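You operate a simulated robot arm through the tools that you are given. There is no shell and no other tool.

The job below is to be done with a simulated robot arm. You get a single attempt, and the scene is never put back.

TASK
Clip the bundles in the green trough with the clip from the parts drawer, then let the push plate off.
Fine: the green clip; loosen the trough's thumb nut, then throw its lever back; shut the drawer; the blue clip stays. Where these are worked on the way, their far stop is far enough and under half their travel is too little: parts drawer.

Only the result counts: the job must be done as asked and must still hold three seconds after the hand-in. Knocking over, shifting, dropping, spilling or breaking anything else fails it.

THE ROBOT
A 7-joint arm with a fingered hand, fixed in place. Base frame: the origin is at the foot of the arm, x ahead of it, y to its left, z up. Units: mm, degrees, N and s.
Its first joint turns from -149.0 to 149.0 degrees. Payload 3.5 kg.
Tool frame: the origin (TCP) lies between the finger pads and is the grasp point; the fingertips stand 30 mm ahead of it; z points along the fingers, y is the line along which they close. The gripper opens to 104 mm. The gripper's body begins 35 mm behind the TCP. The gripper is a hand of 4 fingers: y runs from the thumb to the fingers, the wrist lies at [-15, -110, -186] in the tool frame, and closing takes about 1.5 s.
Orientation is that of the tool frame in the base frame, as a unit quaternion [x, y, z, w]. With the fingers straight down and the wrist toward the robot, the tool's x, y and z point along [0, 1, 0], [1, 0, 0] and [0, 0, -1] of the base frame.

THE INTERFACE
- The arm moves only by the tool jog_arm. Its argument "steps" is a list of rows, each a list of 7 numbers: the turn, a rotation vector about the tool's x, y, z in units of 5 degrees (1.0 is 5 degrees), then the shift along the tool's x, y, z in units of 50 mm (1.0 is 50 mm), then the gripper command, from -1 (shut) to 1 (fully open), values between in proportion. In form: [[rx, ry, rz, dx, dy, dz, fingers], ...]. A call has 1 to 20 rows; each row shifts and turns the commanded pose from where the row before left it, along the tool's axes as they then stand. A call with a number of a shift or a turn outside -1 to 1 is refused whole. A row lasts 0.2 s, in which the tool goes at most 50 mm and 8.6 degrees; a call with a longer step from one row to the next is refused whole, and so is a gripper value outside its range. Where a pose cannot be reached the arm comes as near as it can. A force on the tool above 90 N (or 10 N above the force at the start of the call, whichever is more), or a blocked arm, ends the call early, and 0.2 s more pass. The fingers move at their own pace (about 45 mm/s each) and stop on an object; they squeeze with about 30 N. The grip force told is the motor's: it shows also when the fingers shut on nothing. Time passes only in rows, and 0.2 s behind the last, so rows that do not move let the fingers close. It gives the time, the measured TCP pose, the force on the tool (base axes), the opening and the grip force at its end, in the units of the frame above (readings bear some noise), with the torque about the TCP (base axes, N m) and any sound that the robot's microphone picked up.
- Cameras (640 x 400 px; columns grow to the right, rows downward): "scene" is fixed at [400.9, -650.2, 1695.9]; the picture's right is [0.97, 0.23, 0.00], its down [0.22, -0.93, -0.30] and it looks along [-0.07, 0.29, -0.95] (base axes); focal length 250 px, centre (320, 200). "wrist" rides on the gripper at [61, -92, -130] in the tool frame; the picture's right is [-0.81, 0.27, -0.52], its down [-0.53, -0.71, 0.46] and it looks along [-0.24, 0.64, 0.72] (tool axes); focal length 275 px, centre (320, 200). There is no depth. A picture from a camera that has moved, and an enlarged one, comes with that camera's place and axes in the base frame and with its lens.
- get_image(camera): a new picture of that camera. It takes no simulated time.
- raise_lower(by): slides the trunk up (or, below 0, down) by that many mm; the arm rides with it, the base frame stays. It gives what a move gives, with no picture.
- preshape(shape): the hand has 4 fingers and takes this shape, open, in about a second: jaw (thumb against the fingers, like two jaws); tri (thumb and two fingers); tip (a fingertip pinch); poke (one finger out to press); point (the index stretched); flat (the hand flat); cup (the hand cupped); fist (a fist). The gripper value then closes the fingers along that shape, each until it touches; the sizes above hold for jaw. It gives what a move gives, with no picture.
- close_up(camera, box): a new picture of the part [left, top, right, bottom] of that camera's present view, enlarged. It takes no simulated time.
- close_job(): hands the job in; it is judged then, once.

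Nothing tells you positions but the pictures and the camera data. Unless the task says otherwise, let go and move clear before handing in.

The tools are called after "Emit:" as name(argument=value, ...) on one line, values as JSON. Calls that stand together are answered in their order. jog_arm: Moves the arm, as the interface text tells. Its arguments: {"type":"object","properties":{"steps":{"type":"array","items":{"type":"array","items":{"type":"number"}}}},"required":["steps"]} The other tools are called the same way: raise_lower (by) slides the trunk up or down; preshape (shape) gives the hand a shape; get_image (camera) takes a picture; close_up (camera, box) takes an enlarged picture of a part of a camera's view; close_job () hands the job in.

At the start:

```text
time_s: 0.0
ee_pos: [467.8, -455.7, 1384.1]
tcp_rot: [0.707, 0.707, 0.0, 0.0]
contact_force: [0.7, -0.3, -0.8]
moment: [0.01, -0.02, -0.01]
gripper_width: 103.4
grip_force: 0.0
shape: jaw
trunk travel left (down, up): [-600.0, 110.0]
```

scene: 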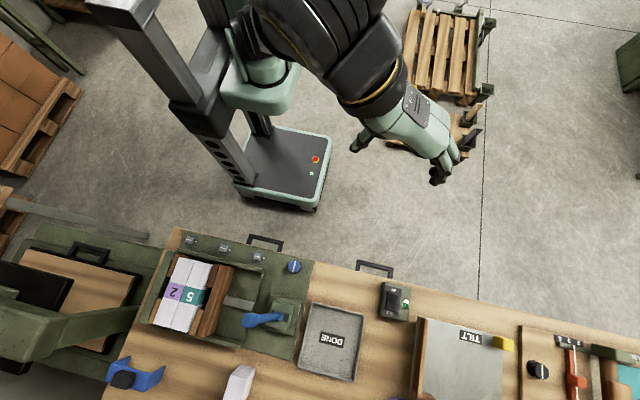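
wrist: 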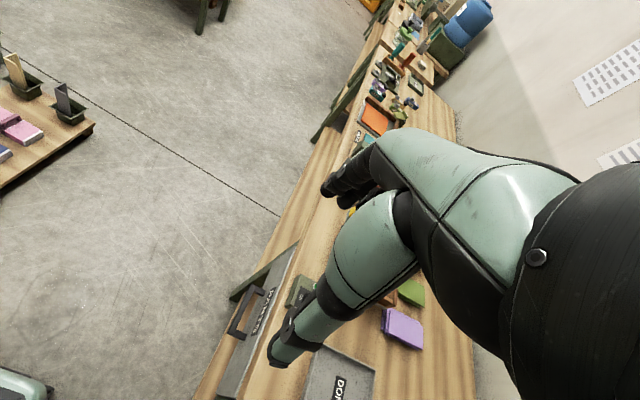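

I see a bench at the bottom of the scene view with a green trough holding bundles, a "DONE" tray and drawers. I'll look closer before moving anything.

Emit:
close_up(camera="scene", box=[100, 220, 320, 400])

Emit:
close_up(camera="scene", box=[300, 240, 480, 400])

Emit:
close_up(camera="scene", box=[460, 260, 640, 400])

Emit:
close_up(camera="wrist", box=[180, 200, 480, 400])

Emit:
close_up(camera="wrist", box=[300, 0, 500, 140])

```text
2.22 times, centred on (210, 310) of scene
camera zoom: at [400.9, -650.2, 1695.9], right [0.97, 0.23, 0.0], down [0.22, -0.93, -0.3], along [-0.07, 0.29, -0.95], focal length 555 px, centre (564, -44)
```

zoom: 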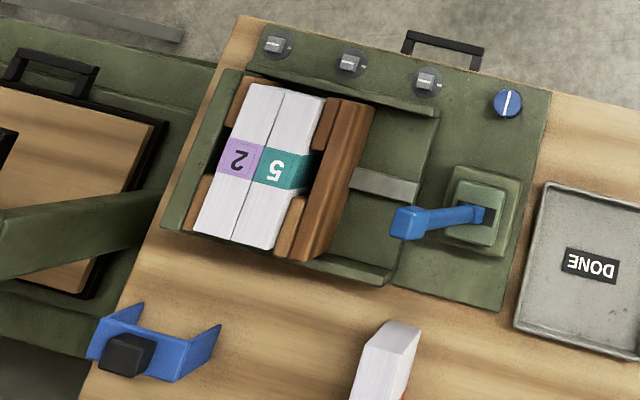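

```text
2.50 times, centred on (390, 320) of scene
camera zoom: at [400.9, -650.2, 1695.9], right [0.97, 0.23, 0.0], down [0.22, -0.93, -0.3], along [-0.07, 0.29, -0.95], focal length 624 px, centre (145, -100)
```

zoom: 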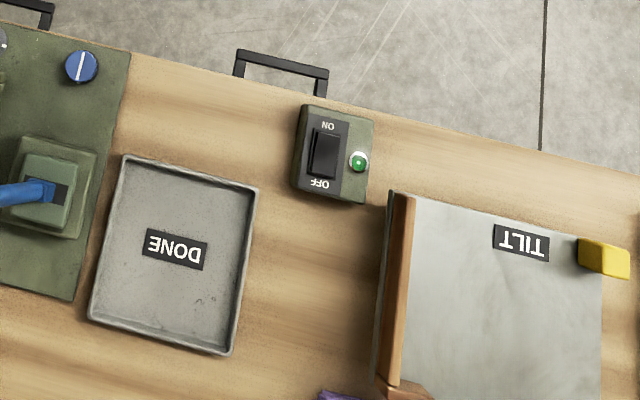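

```text
2.86 times, centred on (550, 330) of scene
camera zoom: at [400.9, -650.2, 1695.9], right [0.97, 0.23, 0.0], down [0.22, -0.93, -0.3], along [-0.07, 0.29, -0.95], focal length 713 px, centre (-337, -171)
```

zoom: 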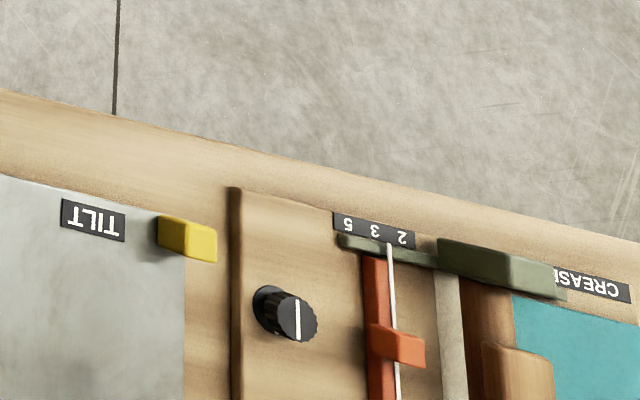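

```text
2.00 times, centred on (330, 300) of wrist
camera zoom: at [376.0, -395.4, 1515.0], right [0.27, -0.81, 0.52], down [-0.71, -0.53, -0.46], along [0.64, -0.24, -0.72], focal length 551 px, centre (300, 0)
```

zoom: 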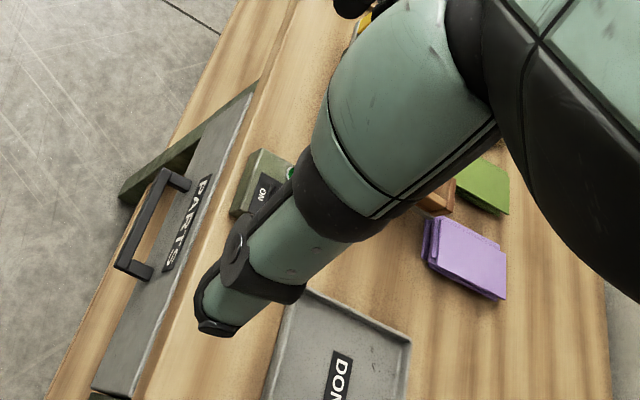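

```text
2.86 times, centred on (400, 70) of wrist
camera zoom: at [376.0, -395.4, 1515.0], right [0.27, -0.81, 0.52], down [-0.71, -0.53, -0.46], along [0.64, -0.24, -0.72], focal length 786 px, centre (91, 571)
```

zoom: 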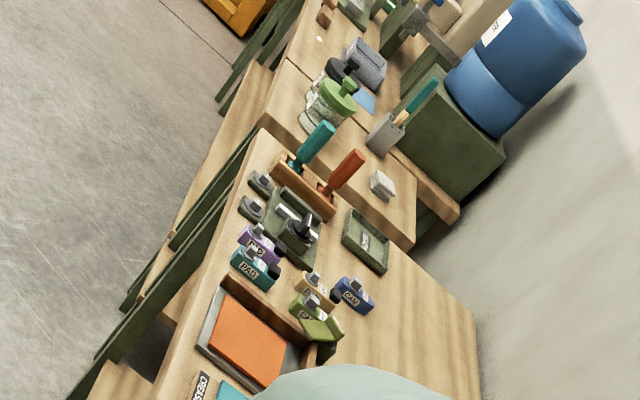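

The bench runs along the base x axis to the robot's right (y about -550 to -950), with the PARTS drawer handle around x≈590, y≈-568, z≈715 and the trough around x≈96, y≈-777. I'll turn the hand so the wrist faces the robot, then look with the wrist camera.

Emit:
jog_arm(steps=[[0, 0, 1, 0, 0, 0, 1], [0, 0, 1, 0, 0, 0, 1], [0, 0, 1, 0, 0, 0, 1], [0, 0, 1, 0, 0, 0, 1], [0, 0, 1, 0, 0, 0, 1], [0, 0, 1, 0, 0, 0, 1], [0, 0, 1, 0, 0, 0, 1], [0, 0, 1, 0, 0, 0, 1], [0, 0, 1, 0, 0, 0, 1], [0, 0, 1, 0, 0, 0, 1], [0, 0, 1, 0, 0, 0, 1], [0, 0, 1, 0, 0, 0, 1], [0, 0, 1, 0, 0, 0, 1], [0, 0, 1, 0, 0, 0, 1], [0, 0, 1, 0, 0, 0, 1], [0, 0, 1, 0, 0, 0, 1], [0, 0, 1, 0, 0, 0, 1], [0, 0, 1, 0, 0, 0, 1]])

Emit:
get_image(camera="wrist")

Emit:
get_image(camera="scene")

```text
time_s: 3.8
ee_pos: [466.8, -456.3, 1385.8]
tcp_rot: [1.0, -0.001, 0.0, 0.0]
contact_force: [0.0, 0.3, 0.6]
moment: [0.04, 0.01, 0.0]
gripper_width: 103.6
grip_force: 0.0
shape: jaw
trunk travel left (down, up): [-600.0, 110.0]
```

```text
taken
camera wrist: at [528.5, -364.8, 1514.9], right [-0.81, -0.27, 0.52], down [-0.53, 0.71, -0.46], along [-0.24, -0.64, -0.72], focal length 275 px, centre (320, 200)
```

wrist: 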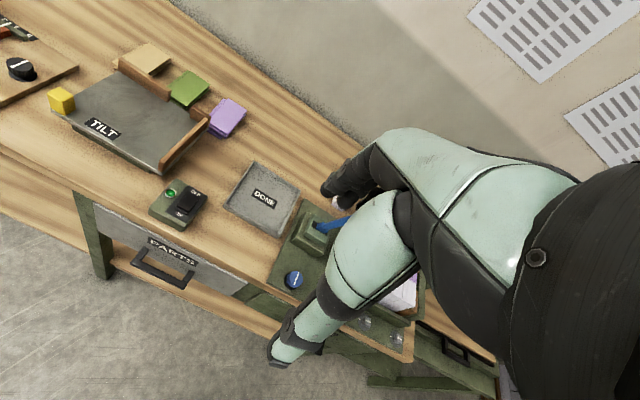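

```text
taken
```

scene: 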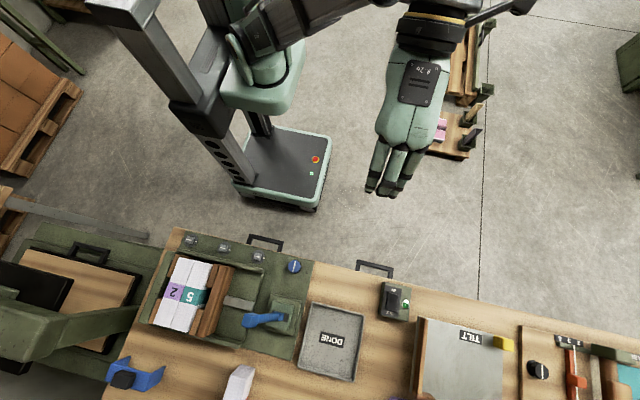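

The wrist view shows the PARTS drawer with handle below the ON/OFF box, but the hand itself hides the trough. I'll lower the trunk and move toward the trough for a closer look at it.

Emit:
raise_lower(by=-250)

Emit:
jog_arm(steps=[[0, 0, 0, -0.8, 0, 0, 1], [0, 0, 0, -0.8, 0, 0, 1], [0, 0, 0, -0.8, 0, 0, 1], [0, 0, 0, -0.8, 0, 0, 1], [0, 0, 0, -0.8, 0, 0, 1], [0, 0, 0, -0.8, 0.2, 0, 1], [0, 0, 0, -0.8, 0.2, 0, 1], [0, 0, 0, -0.8, 0.2, 0, 1], [0, 0, 0, -0.8, 0.2, 0, 1], [0, 0, 0, -0.8, 0.2, 0, 1], [0, 0, 0, -0.6, 0.2, 0, 1], [0, 0, 0, -0.4, 0.2, 0, 1]])

Emit:
get_image(camera="wrist")

Emit:
get_image(camera="scene")

```text
time_s: 6.4
ee_pos: [467.2, -455.0, 1135.1]
tcp_rot: [1.0, 0.001, 0.0, 0.0]
contact_force: [-0.7, 0.4, 0.1]
moment: [0.01, 0.03, 0.0]
gripper_width: 103.5
grip_force: 0.0
shape: jaw
trunk travel left (down, up): [-350.0, 360.0]
```

```text
time_s: 9.0
ee_pos: [21.5, -539.1, 1125.2]
tcp_rot: [1.0, 0.001, 0.001, 0.001]
contact_force: [-0.1, 0.3, 0.6]
moment: [-0.01, 0.0, -0.01]
gripper_width: 103.8
grip_force: 0.0
shape: jaw
out of reach, approached as far as the arm can: row 5, 6, 7
trunk travel left (down, up): [-350.0, 360.0]
```

```text
taken
camera wrist: at [83.0, -447.9, 1255.0], right [-0.81, -0.28, 0.52], down [-0.53, 0.71, -0.45], along [-0.24, -0.64, -0.72], focal length 275 px, centre (320, 200)
```

wrist: 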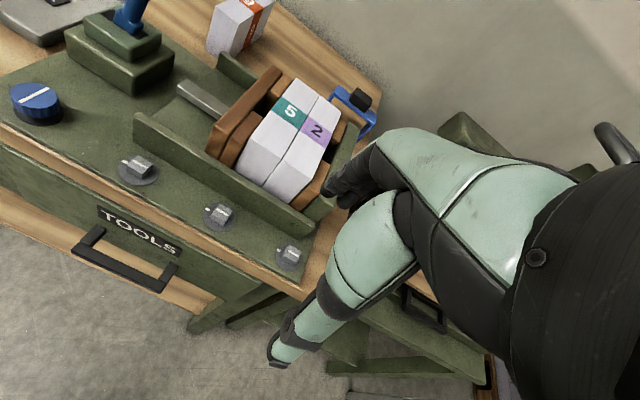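

```text
taken
```

scene: 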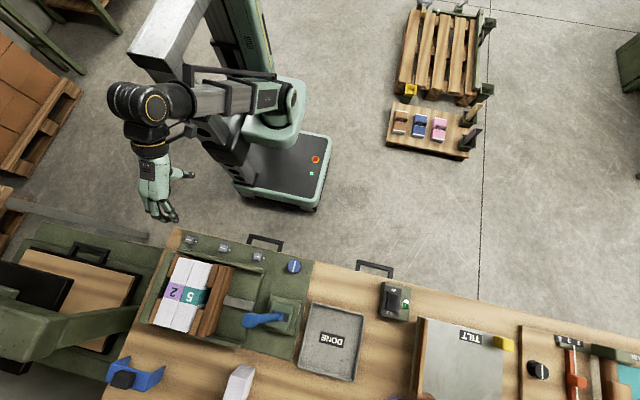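

The trough is now in view: two white bundles (5 and 2) held between wooden blocks, a push plate with a rail and a blue lever, and a blue knob on the base. I'll zoom in for detail.

Emit:
close_up(camera="wrist", box=[0, 0, 220, 140])

Emit:
close_up(camera="wrist", box=[180, 50, 400, 230])

Emit:
close_up(camera="wrist", box=[60, 120, 320, 300])

Emit:
close_up(camera="scene", box=[140, 225, 320, 345])

```text
2.86 times, centred on (110, 70) of wrist
camera zoom: at [83.0, -447.9, 1255.0], right [-0.81, -0.28, 0.52], down [-0.53, 0.71, -0.45], along [-0.24, -0.64, -0.72], focal length 786 px, centre (920, 571)
```

zoom: 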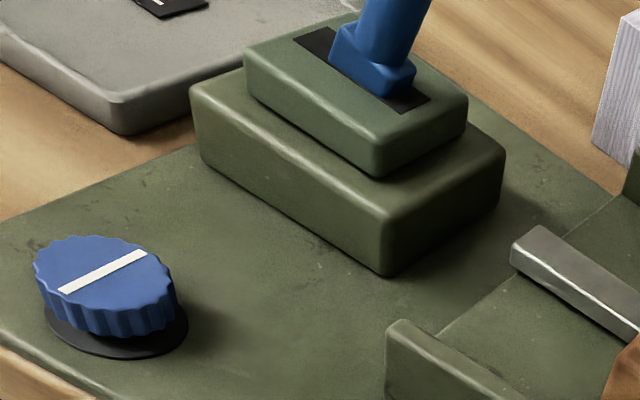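

```text
2.22 times, centred on (290, 140) of wrist
camera zoom: at [83.0, -447.9, 1255.0], right [-0.81, -0.28, 0.52], down [-0.53, 0.71, -0.45], along [-0.24, -0.64, -0.72], focal length 612 px, centre (387, 333)
```

zoom: 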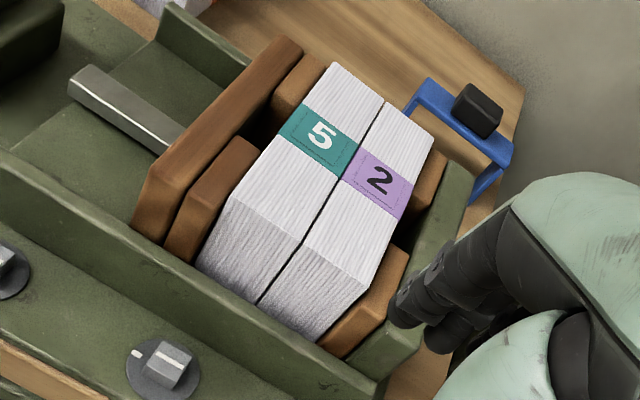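

```text
2.22 times, centred on (190, 210) of wrist
camera zoom: at [83.0, -447.9, 1255.0], right [-0.81, -0.28, 0.52], down [-0.53, 0.71, -0.45], along [-0.24, -0.64, -0.72], focal length 612 px, centre (609, 178)
```

zoom: 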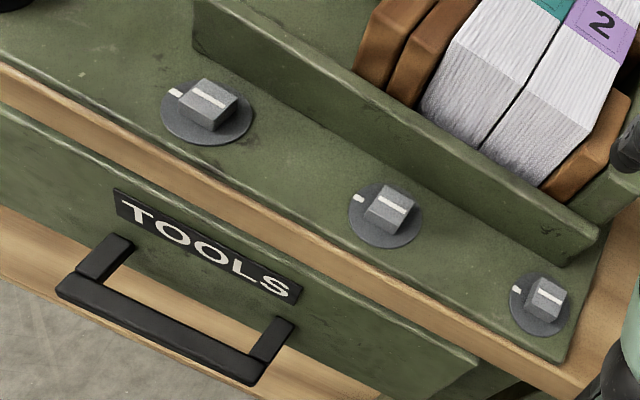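

```text
3.33 times, centred on (230, 285) of scene
camera zoom: at [400.9, -650.2, 1695.9], right [0.97, 0.23, 0.0], down [0.22, -0.93, -0.3], along [-0.07, 0.29, -0.95], focal length 832 px, centre (620, -83)
```

zoom: 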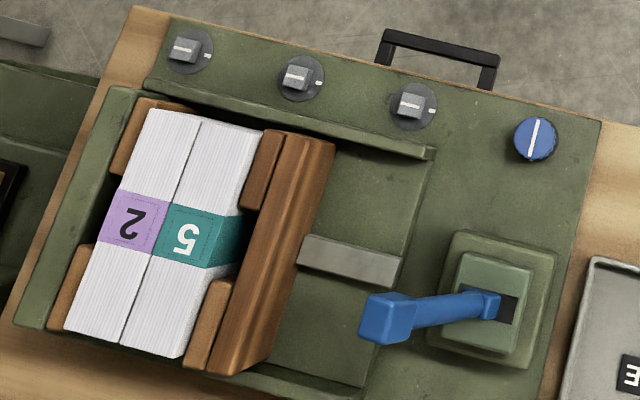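

The blue fluted nut with a white line is the thumb nut, the blue lever leans toward the push plate, and the blocks leave a middle gap where the clip drops over both bundles. The blue clip stands on the bench behind. Next I'll go and inspect the PARTS drawer handle.

Emit:
jog_arm(steps=[[0, 0, 0, 0.8, 0.4, 0, 1], [0, 0, 0, 0.8, 0.2, 0, 1], [0, 0, 0, 0.8, 0, 0.2, 1], [0, 0, 0, 0.9, 0, 0.2, 1], [0, 0, 0, 0.9, 0, 0.2, 1], [0, 0, 0, 0.9, 0, 0.3, 1], [0, 0, 0, 0.9, -0.2, 0.3, 1], [0, 0, 0, 0.8, -0.4, 0.3, 1], [0, 0, 0, 0.8, -0.5, 0.3, 1], [0, 0, 0, 0.8, -0.5, 0.3, 1], [0, 0, 0, 0.8, -0.5, 0.3, 1], [0, 0, 0, 0.7, -0.4, 0.3, 1], [0, 0, 0, 0.4, -0.3, 0.5, 1], [0, 0, 0, 0, 0, 0.5, 1]])

Emit:
get_image(camera="wrist")

Emit:
get_image(camera="scene")

```text
time_s: 12.0
ee_pos: [537.9, -427.5, 936.1]
tcp_rot: [1.0, 0.0, 0.0, 0.0]
contact_force: [-0.5, 0.2, 0.2]
moment: [0.0, 0.0, 0.02]
gripper_width: 103.8
grip_force: 0.2
shape: jaw
trunk travel left (down, up): [-350.0, 360.0]
```

```text
taken
camera wrist: at [599.3, -336.1, 1066.5], right [-0.81, -0.27, 0.52], down [-0.53, 0.71, -0.46], along [-0.24, -0.64, -0.72], focal length 275 px, centre (320, 200)
```

wrist: 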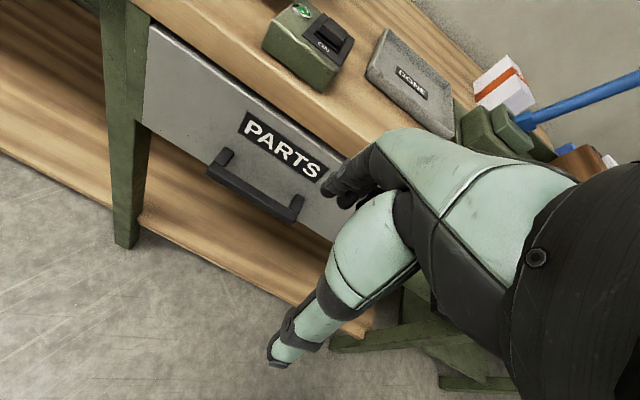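

```text
taken
```

scene: 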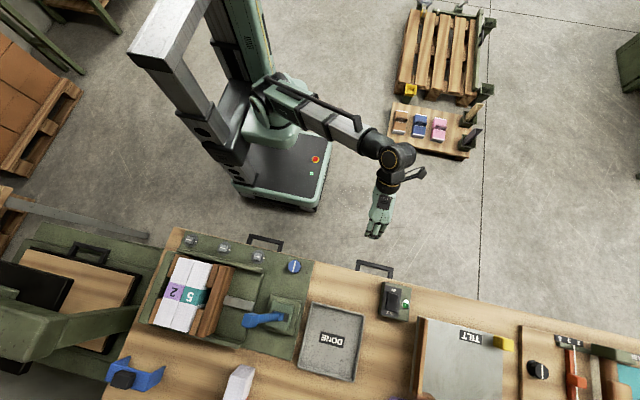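

I see the PARTS drawer front with its bar handle standing off it. I'll zoom in to fix the handle position by triangulating with the scene camera.

Emit:
close_up(camera="wrist", box=[140, 20, 340, 240])

Emit:
close_up(camera="scene", box=[320, 240, 440, 320])

```text
1.82 times, centred on (240, 130) of wrist
camera zoom: at [599.3, -336.1, 1066.5], right [-0.81, -0.27, 0.52], down [-0.53, 0.71, -0.46], along [-0.24, -0.64, -0.72], focal length 500 px, centre (466, 327)
```

zoom: 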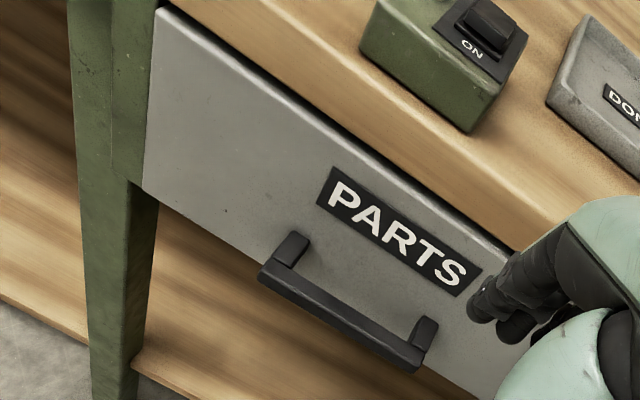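

```text
5.00 times, centred on (380, 280) of scene
camera zoom: at [400.9, -650.2, 1695.9], right [0.97, 0.23, 0.0], down [0.22, -0.93, -0.3], along [-0.07, 0.29, -0.95], focal length 1248 px, centre (20, -200)
```

zoom: 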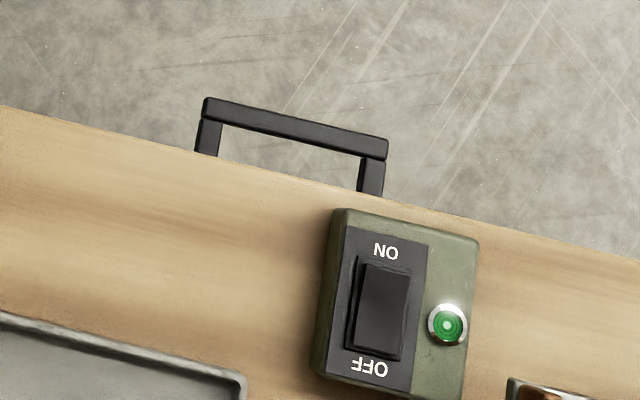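

The bar handle sits at about (586, -559, 747), roughly 140 mm below the bench top (z≈890), standing about 43 mm off the drawer front. I'll look closely at the hand shape before hooking the bar.

Emit:
close_up(camera="wrist", box=[240, 110, 460, 390])

Emit:
close_up(camera="scene", box=[340, 130, 440, 250])

```text
1.43 times, centred on (350, 250) of wrist
camera zoom: at [599.3, -336.1, 1066.5], right [-0.81, -0.27, 0.52], down [-0.53, 0.71, -0.46], along [-0.24, -0.64, -0.72], focal length 393 px, centre (277, 129)
```

zoom: 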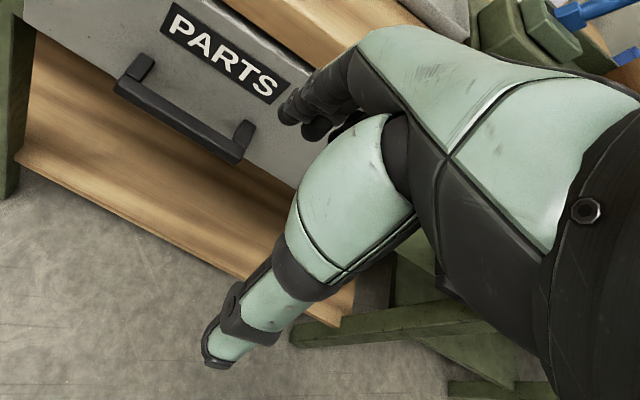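

```text
3.33 times, centred on (390, 190) of scene
camera zoom: at [400.9, -650.2, 1695.9], right [0.97, 0.23, 0.0], down [0.22, -0.93, -0.3], along [-0.07, 0.29, -0.95], focal length 832 px, centre (87, 233)
```

zoom: 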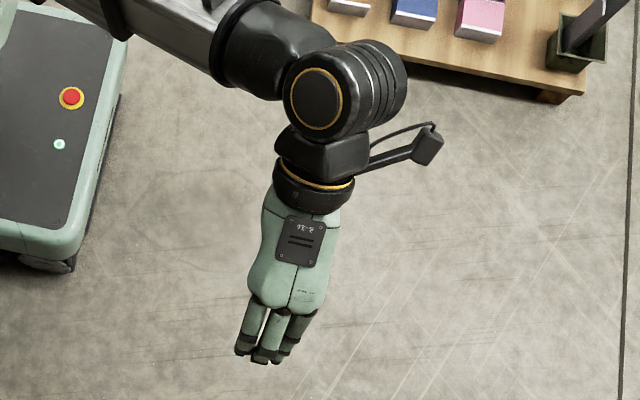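

The hand's three fingers span about 65 mm and will fit behind the bar. I'll move above the bar with the fingers positioned between bar and drawer front, then check before descending.

Emit:
jog_arm(steps=[[0, 0, 0, 0.5, 0.4, 0, 1], [0, 0, 0, 0.54, 0.5, 0, 1], [0, 0, 0, 0, 0.5, 0.3, 1], [0, 0, 0, 0, 0.5, 0.5, 1], [0, 0, 0, 0, 0.05, 0.5, 1], [0, 0, 0, 0, 0, 0.5, 1], [0, 0, 0, 0, 0, 0.2, 1], [0, 0, 0, 0, 0, 0, 1]])

Emit:
get_image(camera="wrist")

Emit:
close_up(camera="scene", box=[320, 200, 440, 300])

```text
time_s: 13.8
ee_pos: [588.3, -525.1, 836.8]
tcp_rot: [1.0, 0.0, 0.001, 0.0]
contact_force: [0.6, -0.2, 0.1]
moment: [-0.01, -0.03, 0.02]
gripper_width: 104.0
grip_force: 0.0
shape: jaw
trunk travel left (down, up): [-350.0, 360.0]
```

```text
taken
camera wrist: at [648.8, -433.9, 967.1], right [-0.81, -0.27, 0.52], down [-0.53, 0.71, -0.46], along [-0.24, -0.64, -0.72], focal length 275 px, centre (320, 200)
```

wrist: 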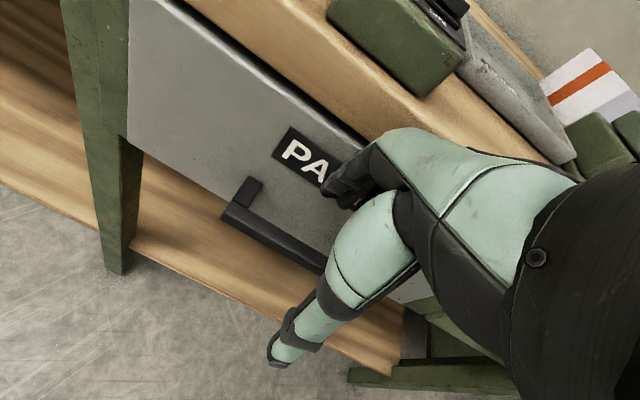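

```text
4.00 times, centred on (380, 250) of scene
camera zoom: at [400.9, -650.2, 1695.9], right [0.97, 0.23, 0.0], down [0.22, -0.93, -0.3], along [-0.07, 0.29, -0.95], focal length 998 px, centre (80, 0)
```

zoom: 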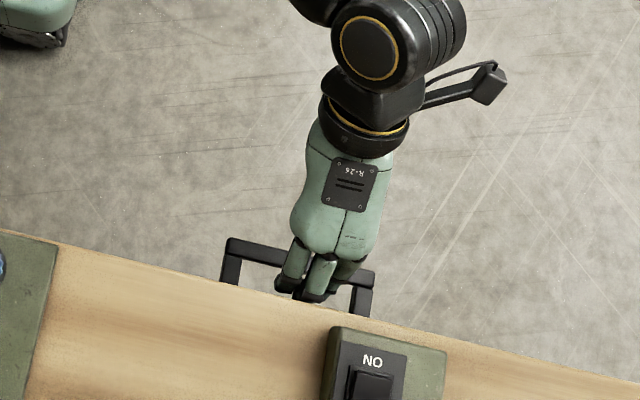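

The fingers hang just above the gap between bar and drawer front. I'll zoom once more to refine clearances before lowering.

Emit:
close_up(camera="wrist", box=[190, 130, 370, 290])

Emit:
close_up(camera="scene", box=[360, 250, 420, 290])

```text
2.50 times, centred on (280, 210) of wrist
camera zoom: at [648.8, -433.9, 967.1], right [-0.81, -0.27, 0.52], down [-0.53, 0.71, -0.46], along [-0.24, -0.64, -0.72], focal length 688 px, centre (420, 175)
```

zoom: 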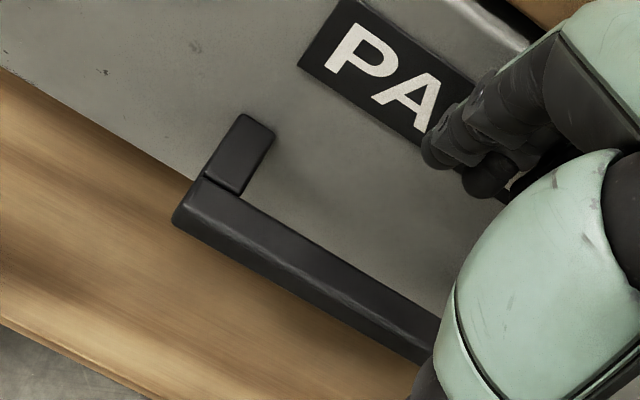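

```text
10.00 times, centred on (390, 270) of scene
camera zoom: at [400.9, -650.2, 1695.9], right [0.97, 0.23, 0.0], down [0.22, -0.93, -0.3], along [-0.07, 0.29, -0.95], focal length 2496 px, centre (-380, -500)
```

zoom: 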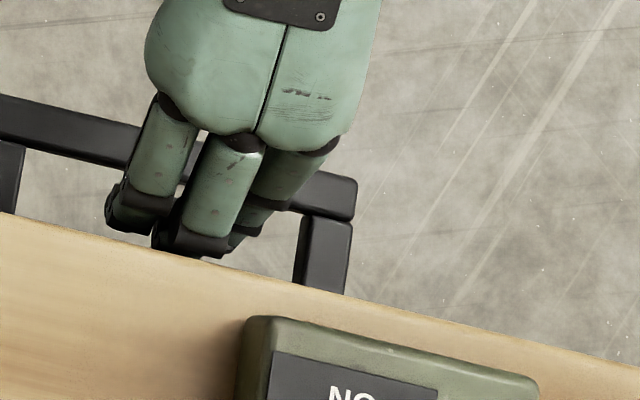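

The bar's top is at z≈755, y≈-560, and the drawer front at y≈-601. I'll shift 4 mm back for clearance, descend behind the bar, then close lightly around it.

Emit:
jog_arm(steps=[[0, 0, 0, 0, -0.08, 0.1, 1], [0, 0, 0, 0, 0, 0.25, 1], [0, 0, 0, 0, 0, 0.25, 1], [0, 0, 0, 0, 0, 0.25, 1], [0, 0, 0, 0, 0, 0.25, 1], [0, 0, 0, 0, 0, 0.25, 1], [0, 0, 0, 0, 0, 0.2, 1], [0, 0, 0, 0, 0, 0, 1]])

Emit:
get_image(camera="wrist")

Emit:
close_up(camera="scene", box=[350, 240, 430, 300])

```text
time_s: 15.6
ee_pos: [590.0, -520.8, 759.7]
tcp_rot: [1.0, 0.001, 0.0, 0.0]
contact_force: [-0.4, -0.7, 0.5]
moment: [-0.04, 0.0, -0.01]
gripper_width: 104.0
grip_force: 0.0
shape: jaw
trunk travel left (down, up): [-350.0, 360.0]
```

```text
taken
camera wrist: at [651.3, -430.2, 890.0], right [-0.81, -0.27, 0.52], down [-0.53, 0.71, -0.46], along [-0.24, -0.64, -0.72], focal length 275 px, centre (320, 200)
```

wrist: 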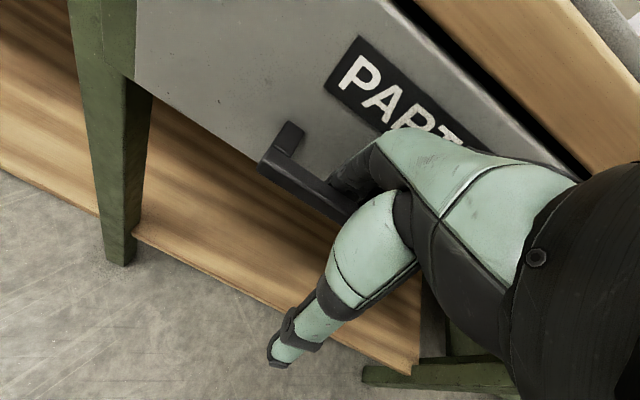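

```text
6.67 times, centred on (390, 270) of scene
camera zoom: at [400.9, -650.2, 1695.9], right [0.97, 0.23, 0.0], down [0.22, -0.93, -0.3], along [-0.07, 0.29, -0.95], focal length 1664 px, centre (-147, -267)
```

zoom: 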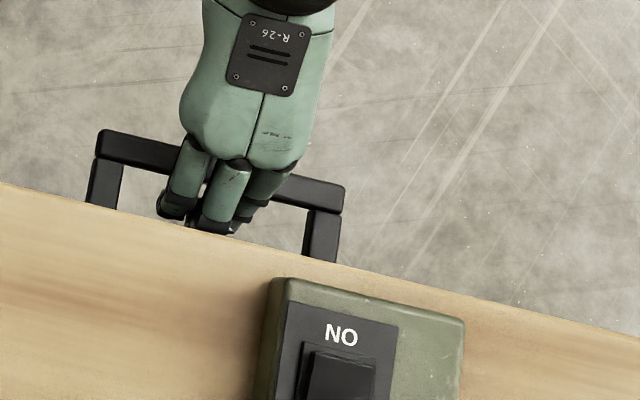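

No contact and the fingers sit behind the bar. I'll pull the drawer slowly toward the robot (+y) and watch the force.

Emit:
jog_arm(steps=[[0, 0, 0, 0, -0.1, 0, 1], [0, 0, 0, 0, -0.1, 0, 1], [0, 0, 0, 0, -0.1, 0, 1], [0, 0, 0, 0, -0.1, 0, 1], [0, 0, 0, 0, -0.15, 0, 1], [0, 0, 0, 0, -0.15, 0, 1], [0, 0, 0, 0, -0.15, 0, 1], [0, 0, 0, 0, -0.15, 0, 1], [0, 0, 0, 0, -0.15, 0, 1], [0, 0, 0, 0, -0.15, 0, 1]])

Emit:
get_image(camera="wrist")

Emit:
close_up(camera="scene", box=[330, 210, 450, 300])

```text
time_s: 17.8
ee_pos: [590.1, -455.1, 760.3]
tcp_rot: [1.0, 0.0, 0.0, 0.0]
contact_force: [0.8, -0.3, 0.2]
moment: [-0.01, -0.01, 0.02]
gripper_width: 103.9
grip_force: 0.1
shape: jaw
trunk travel left (down, up): [-350.0, 360.0]
```

```text
taken
camera wrist: at [651.3, -364.5, 890.9], right [-0.81, -0.28, 0.52], down [-0.53, 0.71, -0.46], along [-0.24, -0.64, -0.72], focal length 275 px, centre (320, 200)
```

wrist: 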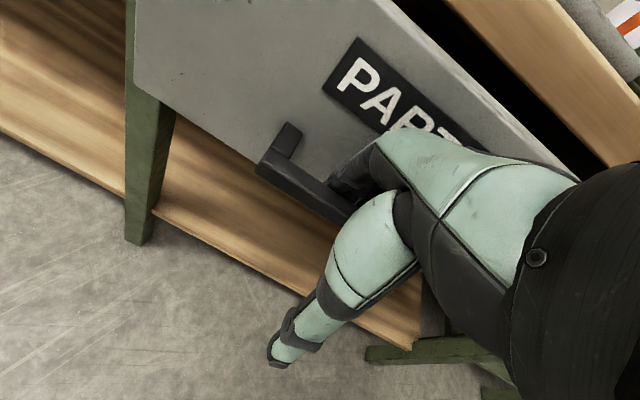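

```text
4.44 times, centred on (390, 255) of scene
camera zoom: at [400.9, -650.2, 1695.9], right [0.97, 0.23, 0.0], down [0.22, -0.93, -0.3], along [-0.07, 0.29, -0.95], focal length 1109 px, centre (9, -44)
```

zoom: 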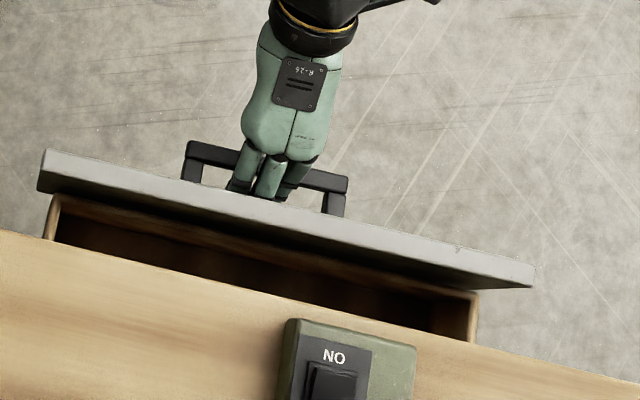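

The drawer slides easily and is about 60 mm open. I'll keep pulling in stages.

Emit:
jog_arm(steps=[[0, 0, 0, 0, -0.15, 0, 1], [0, 0, 0, 0, -0.15, 0, 1], [0, 0, 0, 0, -0.15, 0, 1], [0, 0, 0, 0, -0.15, 0, 1], [0, 0, 0, 0, -0.15, 0, 1], [0, 0, 0, 0, -0.15, 0, 1], [0, 0, 0, 0, -0.15, 0, 1], [0, 0, 0, 0, -0.15, 0, 1], [0, 0, 0, 0, -0.15, 0, 1], [0, 0, 0, 0, -0.15, 0, 1]])

Emit:
get_image(camera="wrist")

Emit:
close_up(camera="scene", box=[330, 200, 450, 300])

```text
time_s: 20.0
ee_pos: [590.5, -381.6, 761.2]
tcp_rot: [1.0, -0.001, 0.0, 0.0]
contact_force: [-0.1, -0.8, 0.2]
moment: [-0.02, -0.02, 0.03]
gripper_width: 103.9
grip_force: 0.1
shape: jaw
trunk travel left (down, up): [-350.0, 360.0]
```

```text
taken
camera wrist: at [650.5, -290.0, 890.7], right [-0.81, -0.27, 0.52], down [-0.53, 0.71, -0.46], along [-0.24, -0.64, -0.72], focal length 275 px, centre (320, 200)
```

wrist: 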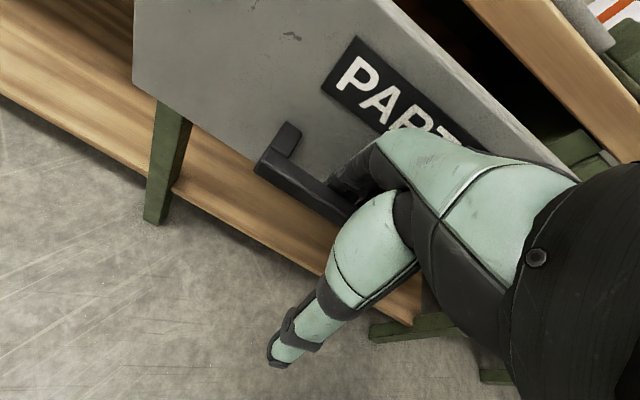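

```text
4.00 times, centred on (390, 250) of scene
camera zoom: at [400.9, -650.2, 1695.9], right [0.97, 0.23, 0.0], down [0.22, -0.93, -0.3], along [-0.07, 0.29, -0.95], focal length 998 px, centre (40, 0)
```

zoom: 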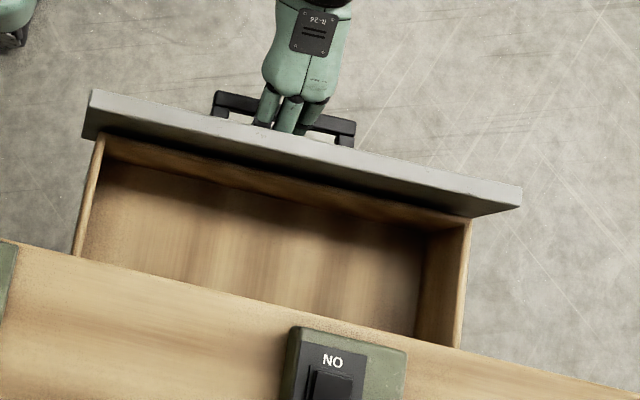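

The drawer is about 130 mm open and the visible part is still empty, so the clips are further back. I'll continue pulling.

Emit:
jog_arm(steps=[[0, 0, 0, 0, -0.15, 0, 1], [0, 0, 0, 0, -0.15, 0, 1], [0, 0, 0, 0, -0.15, 0, 1], [0, 0, 0, 0, -0.15, 0, 1], [0, 0, 0, 0, -0.15, 0, 1], [0, 0, 0, 0, -0.15, 0, 1], [0, 0, 0, 0, -0.15, 0, 1], [0, 0, 0, 0, -0.15, 0, 1], [0, 0, 0, 0, -0.15, 0, 1], [0, 0, 0, 0, -0.15, 0, 1]])

Emit:
get_image(camera="scene")

Emit:
close_up(camera="scene", box=[330, 200, 450, 300])

```text
time_s: 22.2
ee_pos: [590.5, -307.2, 760.9]
tcp_rot: [1.0, 0.0, 0.0, 0.0]
contact_force: [-0.2, -0.2, -0.2]
moment: [0.02, 0.01, 0.06]
gripper_width: 104.0
grip_force: 0.2
shape: jaw
trunk travel left (down, up): [-350.0, 360.0]
```

```text
taken
```

scene: 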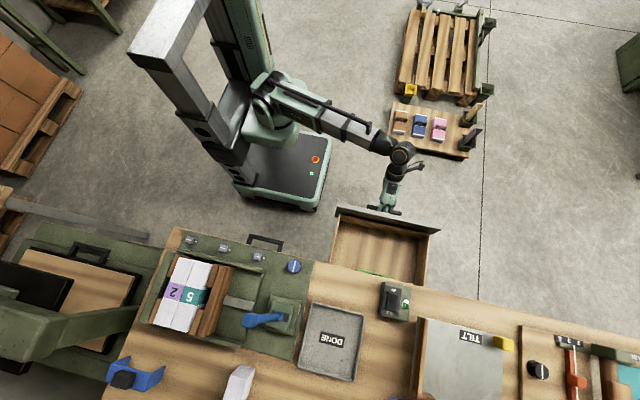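

```text
4.00 times, centred on (390, 250) of scene
camera zoom: at [400.9, -650.2, 1695.9], right [0.97, 0.23, 0.0], down [0.22, -0.93, -0.3], along [-0.07, 0.29, -0.95], focal length 998 px, centre (40, 0)
```

zoom: 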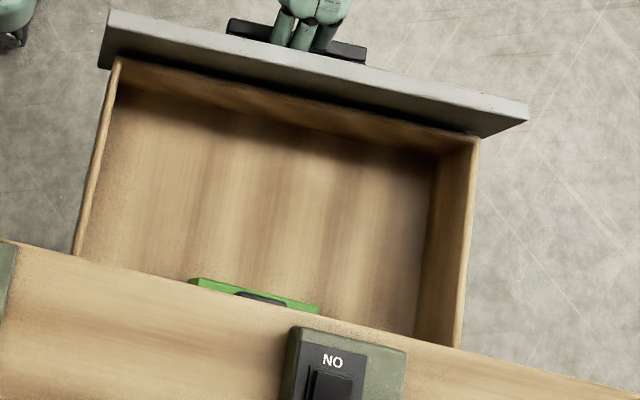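

The green clip is just appearing under the bench edge. I'll keep pulling to expose it fully.

Emit:
jog_arm(steps=[[0, 0, 0, 0, -0.15, 0, 1], [0, 0, 0, 0, -0.15, 0, 1], [0, 0, 0, 0, -0.15, 0, 1], [0, 0, 0, 0, -0.15, 0, 1], [0, 0, 0, 0, -0.15, 0, 1], [0, 0, 0, 0, -0.15, 0, 1], [0, 0, 0, 0, -0.15, 0, 1], [0, 0, 0, 0, -0.15, 0, 1], [0, 0, 0, 0, -0.15, 0, 1], [0, 0, 0, 0, -0.15, 0, 1]])

Emit:
close_up(camera="scene", box=[320, 170, 460, 300])

Emit:
get_image(camera="wrist")

```text
time_s: 24.4
ee_pos: [590.4, -231.8, 760.3]
tcp_rot: [1.0, 0.001, 0.0, 0.0]
contact_force: [0.2, -0.2, 0.0]
moment: [-0.03, -0.01, 0.03]
gripper_width: 103.4
grip_force: 0.1
shape: jaw
trunk travel left (down, up): [-350.0, 360.0]
```

```text
3.08 times, centred on (390, 235) of scene
camera zoom: at [400.9, -650.2, 1695.9], right [0.97, 0.23, 0.0], down [0.22, -0.93, -0.3], along [-0.07, 0.29, -0.95], focal length 768 px, centre (105, 92)
```

zoom: 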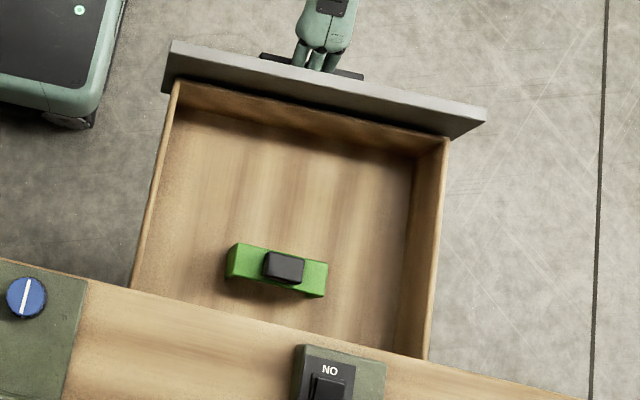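

```text
taken
camera wrist: at [650.6, -140.2, 890.4], right [-0.81, -0.27, 0.52], down [-0.53, 0.71, -0.46], along [-0.24, -0.64, -0.72], focal length 275 px, centre (320, 200)
```

wrist: 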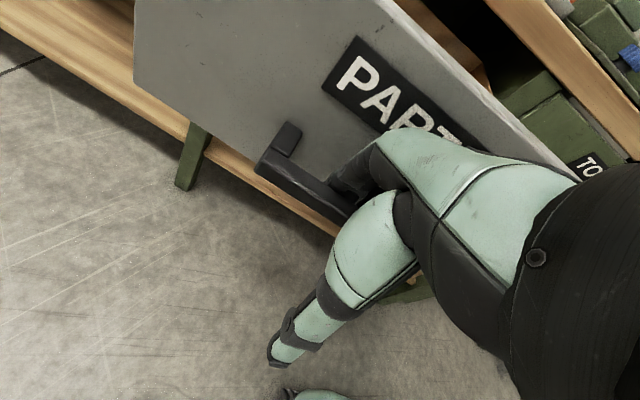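

The green clip with a black knob is now exposed at about y≈-531. I'll pull further for room and to be well past half travel.

Emit:
jog_arm(steps=[[0, 0, 0, 0, -0.15, 0, 1], [0, 0, 0, 0, -0.15, 0, 1], [0, 0, 0, 0, -0.15, 0, 1], [0, 0, 0, 0, -0.15, 0, 1], [0, 0, 0, 0, -0.15, 0, 1], [0, 0, 0, 0, -0.15, 0, 1], [0, 0, 0, 0, -0.15, 0, 1], [0, 0, 0, 0, -0.15, 0, 1]])

Emit:
close_up(camera="scene", box=[320, 150, 460, 300])

```text
time_s: 26.2
ee_pos: [590.6, -174.7, 760.1]
tcp_rot: [1.0, -0.002, -0.001, 0.002]
contact_force: [-1.8, -54.1, -4.9]
moment: [0.06, -0.3, 0.46]
gripper_width: 104.0
grip_force: 0.1
shape: jaw
trunk travel left (down, up): [-350.0, 360.0]
```

```text
2.67 times, centred on (390, 225) of scene
camera zoom: at [400.9, -650.2, 1695.9], right [0.97, 0.23, 0.0], down [0.22, -0.93, -0.3], along [-0.07, 0.29, -0.95], focal length 666 px, centre (133, 133)
```

zoom: 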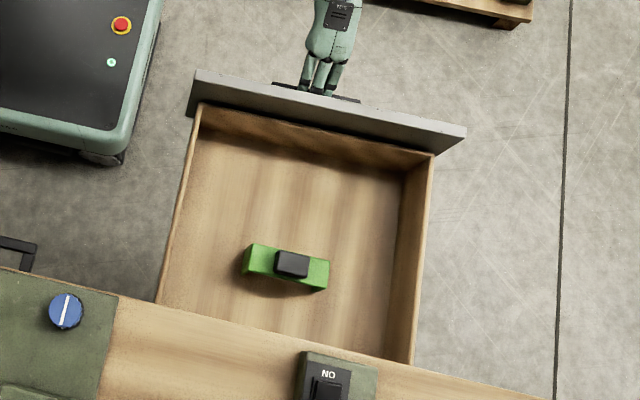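

The 54 N reaction shows the drawer has hit its far stop. I'll ease off, lift the hand clear, and move over the drawer to look at the clip.

Emit:
jog_arm(steps=[[0, 0, 0, 0, 0.1, 0, 1], [0, 0, 0, 0, 0.1, 0, 1], [0, 0, 0, 0, 0, -0.3, 1], [0, 0, 0, 0, 0, -0.6, 1], [0, 0, 0, 0, 0, -0.8, 1], [0, 0, 0, 0, 0, -0.8, 1], [0, 0, 0, 0, 0, -0.8, 1], [0, 0, 0, 0, 0, -0.6, 1], [0, 0, 0, -0.2, 0.8, 0, 1], [0, 0, 0, -0.2, 0.8, 0, 1], [0, 0, 0, -0.2, 0.8, 0, 1], [0, 0, 0, 0, 0.8, 0, 1], [0, 0, 0, 0, 0.8, 0, 1], [0, 0, 0, 0, 0.3, 0, 1]])

Emit:
get_image(camera="wrist")

Emit:
get_image(camera="scene")

```text
time_s: 29.2
ee_pos: [561.0, -394.7, 953.7]
tcp_rot: [1.0, 0.0, 0.0, 0.001]
contact_force: [-0.2, -0.4, -0.3]
moment: [0.02, -0.01, 0.02]
gripper_width: 104.0
grip_force: 0.1
shape: jaw
trunk travel left (down, up): [-350.0, 360.0]
```

```text
taken
camera wrist: at [621.6, -303.2, 1083.7], right [-0.81, -0.28, 0.52], down [-0.53, 0.71, -0.46], along [-0.24, -0.64, -0.72], focal length 275 px, centre (320, 200)
```

wrist: 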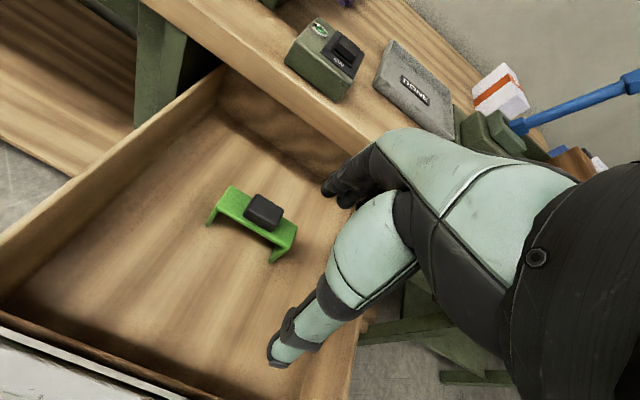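

```text
taken
```

scene: 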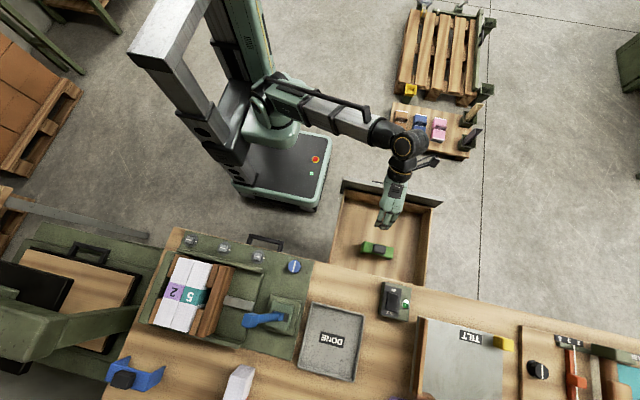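

The green clip stands on its two legs with its span along x and a black knob on top. I'll zoom from both cameras to locate it precisely.

Emit:
close_up(camera="wrist", box=[190, 160, 320, 280])

Emit:
close_up(camera="scene", box=[340, 220, 420, 280])

```text
3.33 times, centred on (255, 220) of wrist
camera zoom: at [621.6, -303.2, 1083.7], right [-0.81, -0.28, 0.52], down [-0.53, 0.71, -0.46], along [-0.24, -0.64, -0.72], focal length 918 px, centre (537, 133)
```

zoom: 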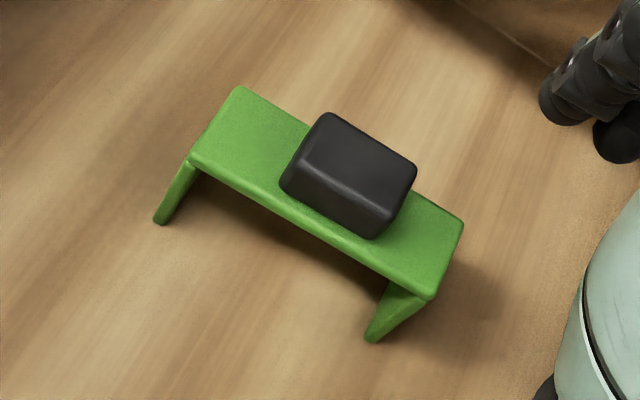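

```text
6.67 times, centred on (380, 250) of scene
camera zoom: at [400.9, -650.2, 1695.9], right [0.97, 0.23, 0.0], down [0.22, -0.93, -0.3], along [-0.07, 0.29, -0.95], focal length 1664 px, centre (-80, -133)
```

zoom: 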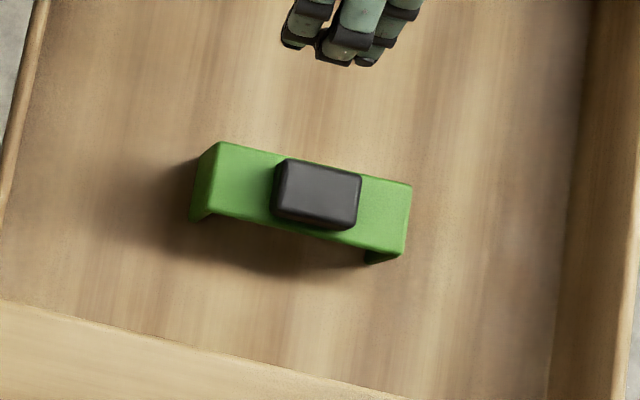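

The knob top is at about (585.5, -502.6, 793), about 40×28×22 mm, with the web top near z≈770. I'll move above it so the three fingers and thumb straddle the knob, closing along y.

Emit:
jog_arm(steps=[[0, 0, 0, 0.3, 0.6, 0.2, 1], [0, 0, 0, 0.27, 0.6, 0.4, 1], [0, 0, 0, 0, 0.6, 0.4, 1], [0, 0, 0, 0, 0.36, 0.5, 1], [0, 0, 0, 0, 0, 0.4, 1], [0, 0, 0, 0, 0, 0.2, 1], [0, 0, 0, 0, 0, 0, 1]])

Emit:
get_image(camera="wrist")

Emit:
close_up(camera="scene", box=[340, 210, 440, 285])

```text
time_s: 30.8
ee_pos: [589.9, -505.5, 851.5]
tcp_rot: [1.0, -0.001, 0.0, 0.0]
contact_force: [0.1, -0.5, -1.0]
moment: [-0.02, 0.01, 0.05]
gripper_width: 103.9
grip_force: 0.0
shape: jaw
trunk travel left (down, up): [-350.0, 360.0]
```

```text
taken
camera wrist: at [649.5, -414.3, 980.9], right [-0.81, -0.27, 0.52], down [-0.53, 0.71, -0.46], along [-0.24, -0.64, -0.72], focal length 275 px, centre (320, 200)
```

wrist: 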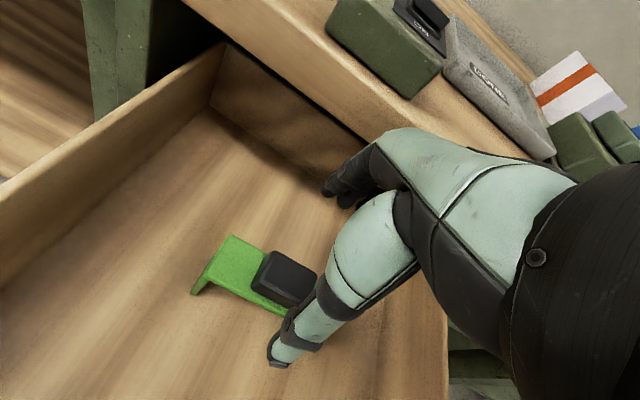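

```text
5.33 times, centred on (390, 248) of scene
camera zoom: at [400.9, -650.2, 1695.9], right [0.97, 0.23, 0.0], down [0.22, -0.93, -0.3], along [-0.07, 0.29, -0.95], focal length 1331 px, centre (-53, -53)
```

zoom: 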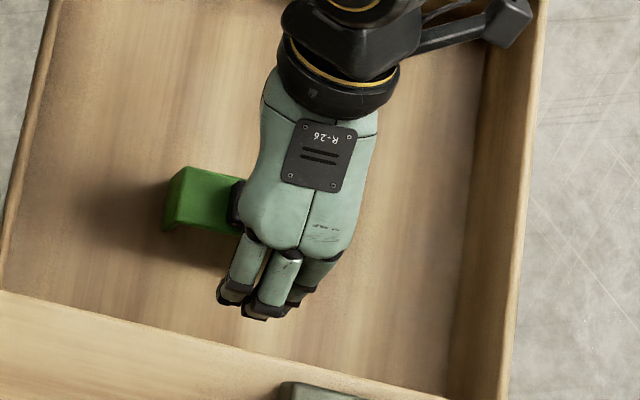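

The knob projects where expected. I'll lower to put the fingertips just above the clip's web, then close.

Emit:
jog_arm(steps=[[0, 0, 0, 0, -0.05, 0.2, 1], [0, 0, 0, 0, 0, 0.25, 1], [0, 0, 0, 0, 0, 0.25, 1], [0, 0, 0, 0, 0, 0.2, 1], [0, 0, 0, 0, 0, 0, 1]])

Emit:
get_image(camera="wrist")

Emit:
close_up(camera="wrist", box=[220, 150, 400, 390])

```text
time_s: 32.0
ee_pos: [587.9, -502.7, 805.9]
tcp_rot: [1.0, -0.001, 0.0, 0.0]
contact_force: [0.0, -0.2, 0.2]
moment: [0.02, 0.01, 0.0]
gripper_width: 103.8
grip_force: 0.1
shape: jaw
trunk travel left (down, up): [-350.0, 360.0]
```

```text
taken
camera wrist: at [649.2, -411.9, 935.3], right [-0.81, -0.27, 0.52], down [-0.53, 0.71, -0.46], along [-0.24, -0.64, -0.72], focal length 275 px, centre (320, 200)
```

wrist: 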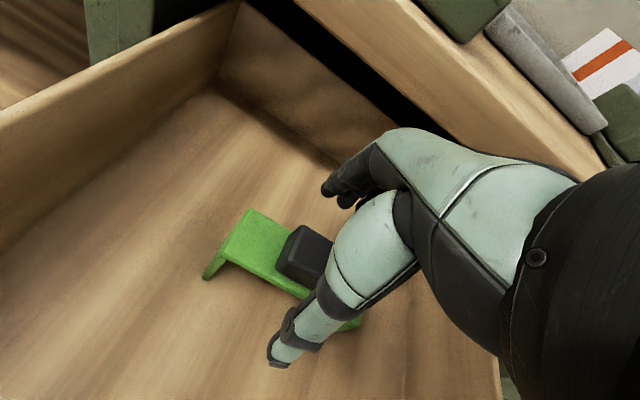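

```text
1.67 times, centred on (310, 270) of wrist
camera zoom: at [649.2, -411.9, 935.3], right [-0.81, -0.27, 0.52], down [-0.53, 0.71, -0.46], along [-0.24, -0.64, -0.72], focal length 459 px, centre (337, 83)
```

zoom: 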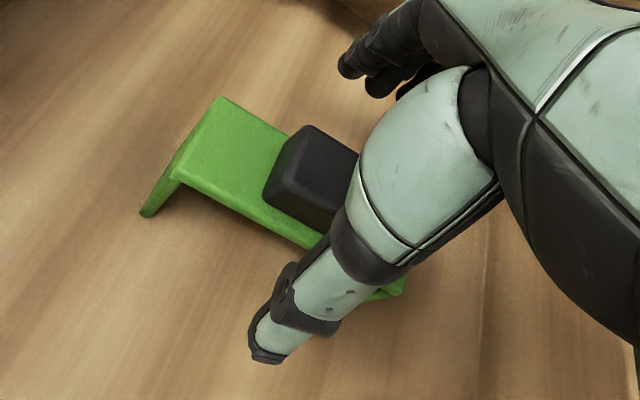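

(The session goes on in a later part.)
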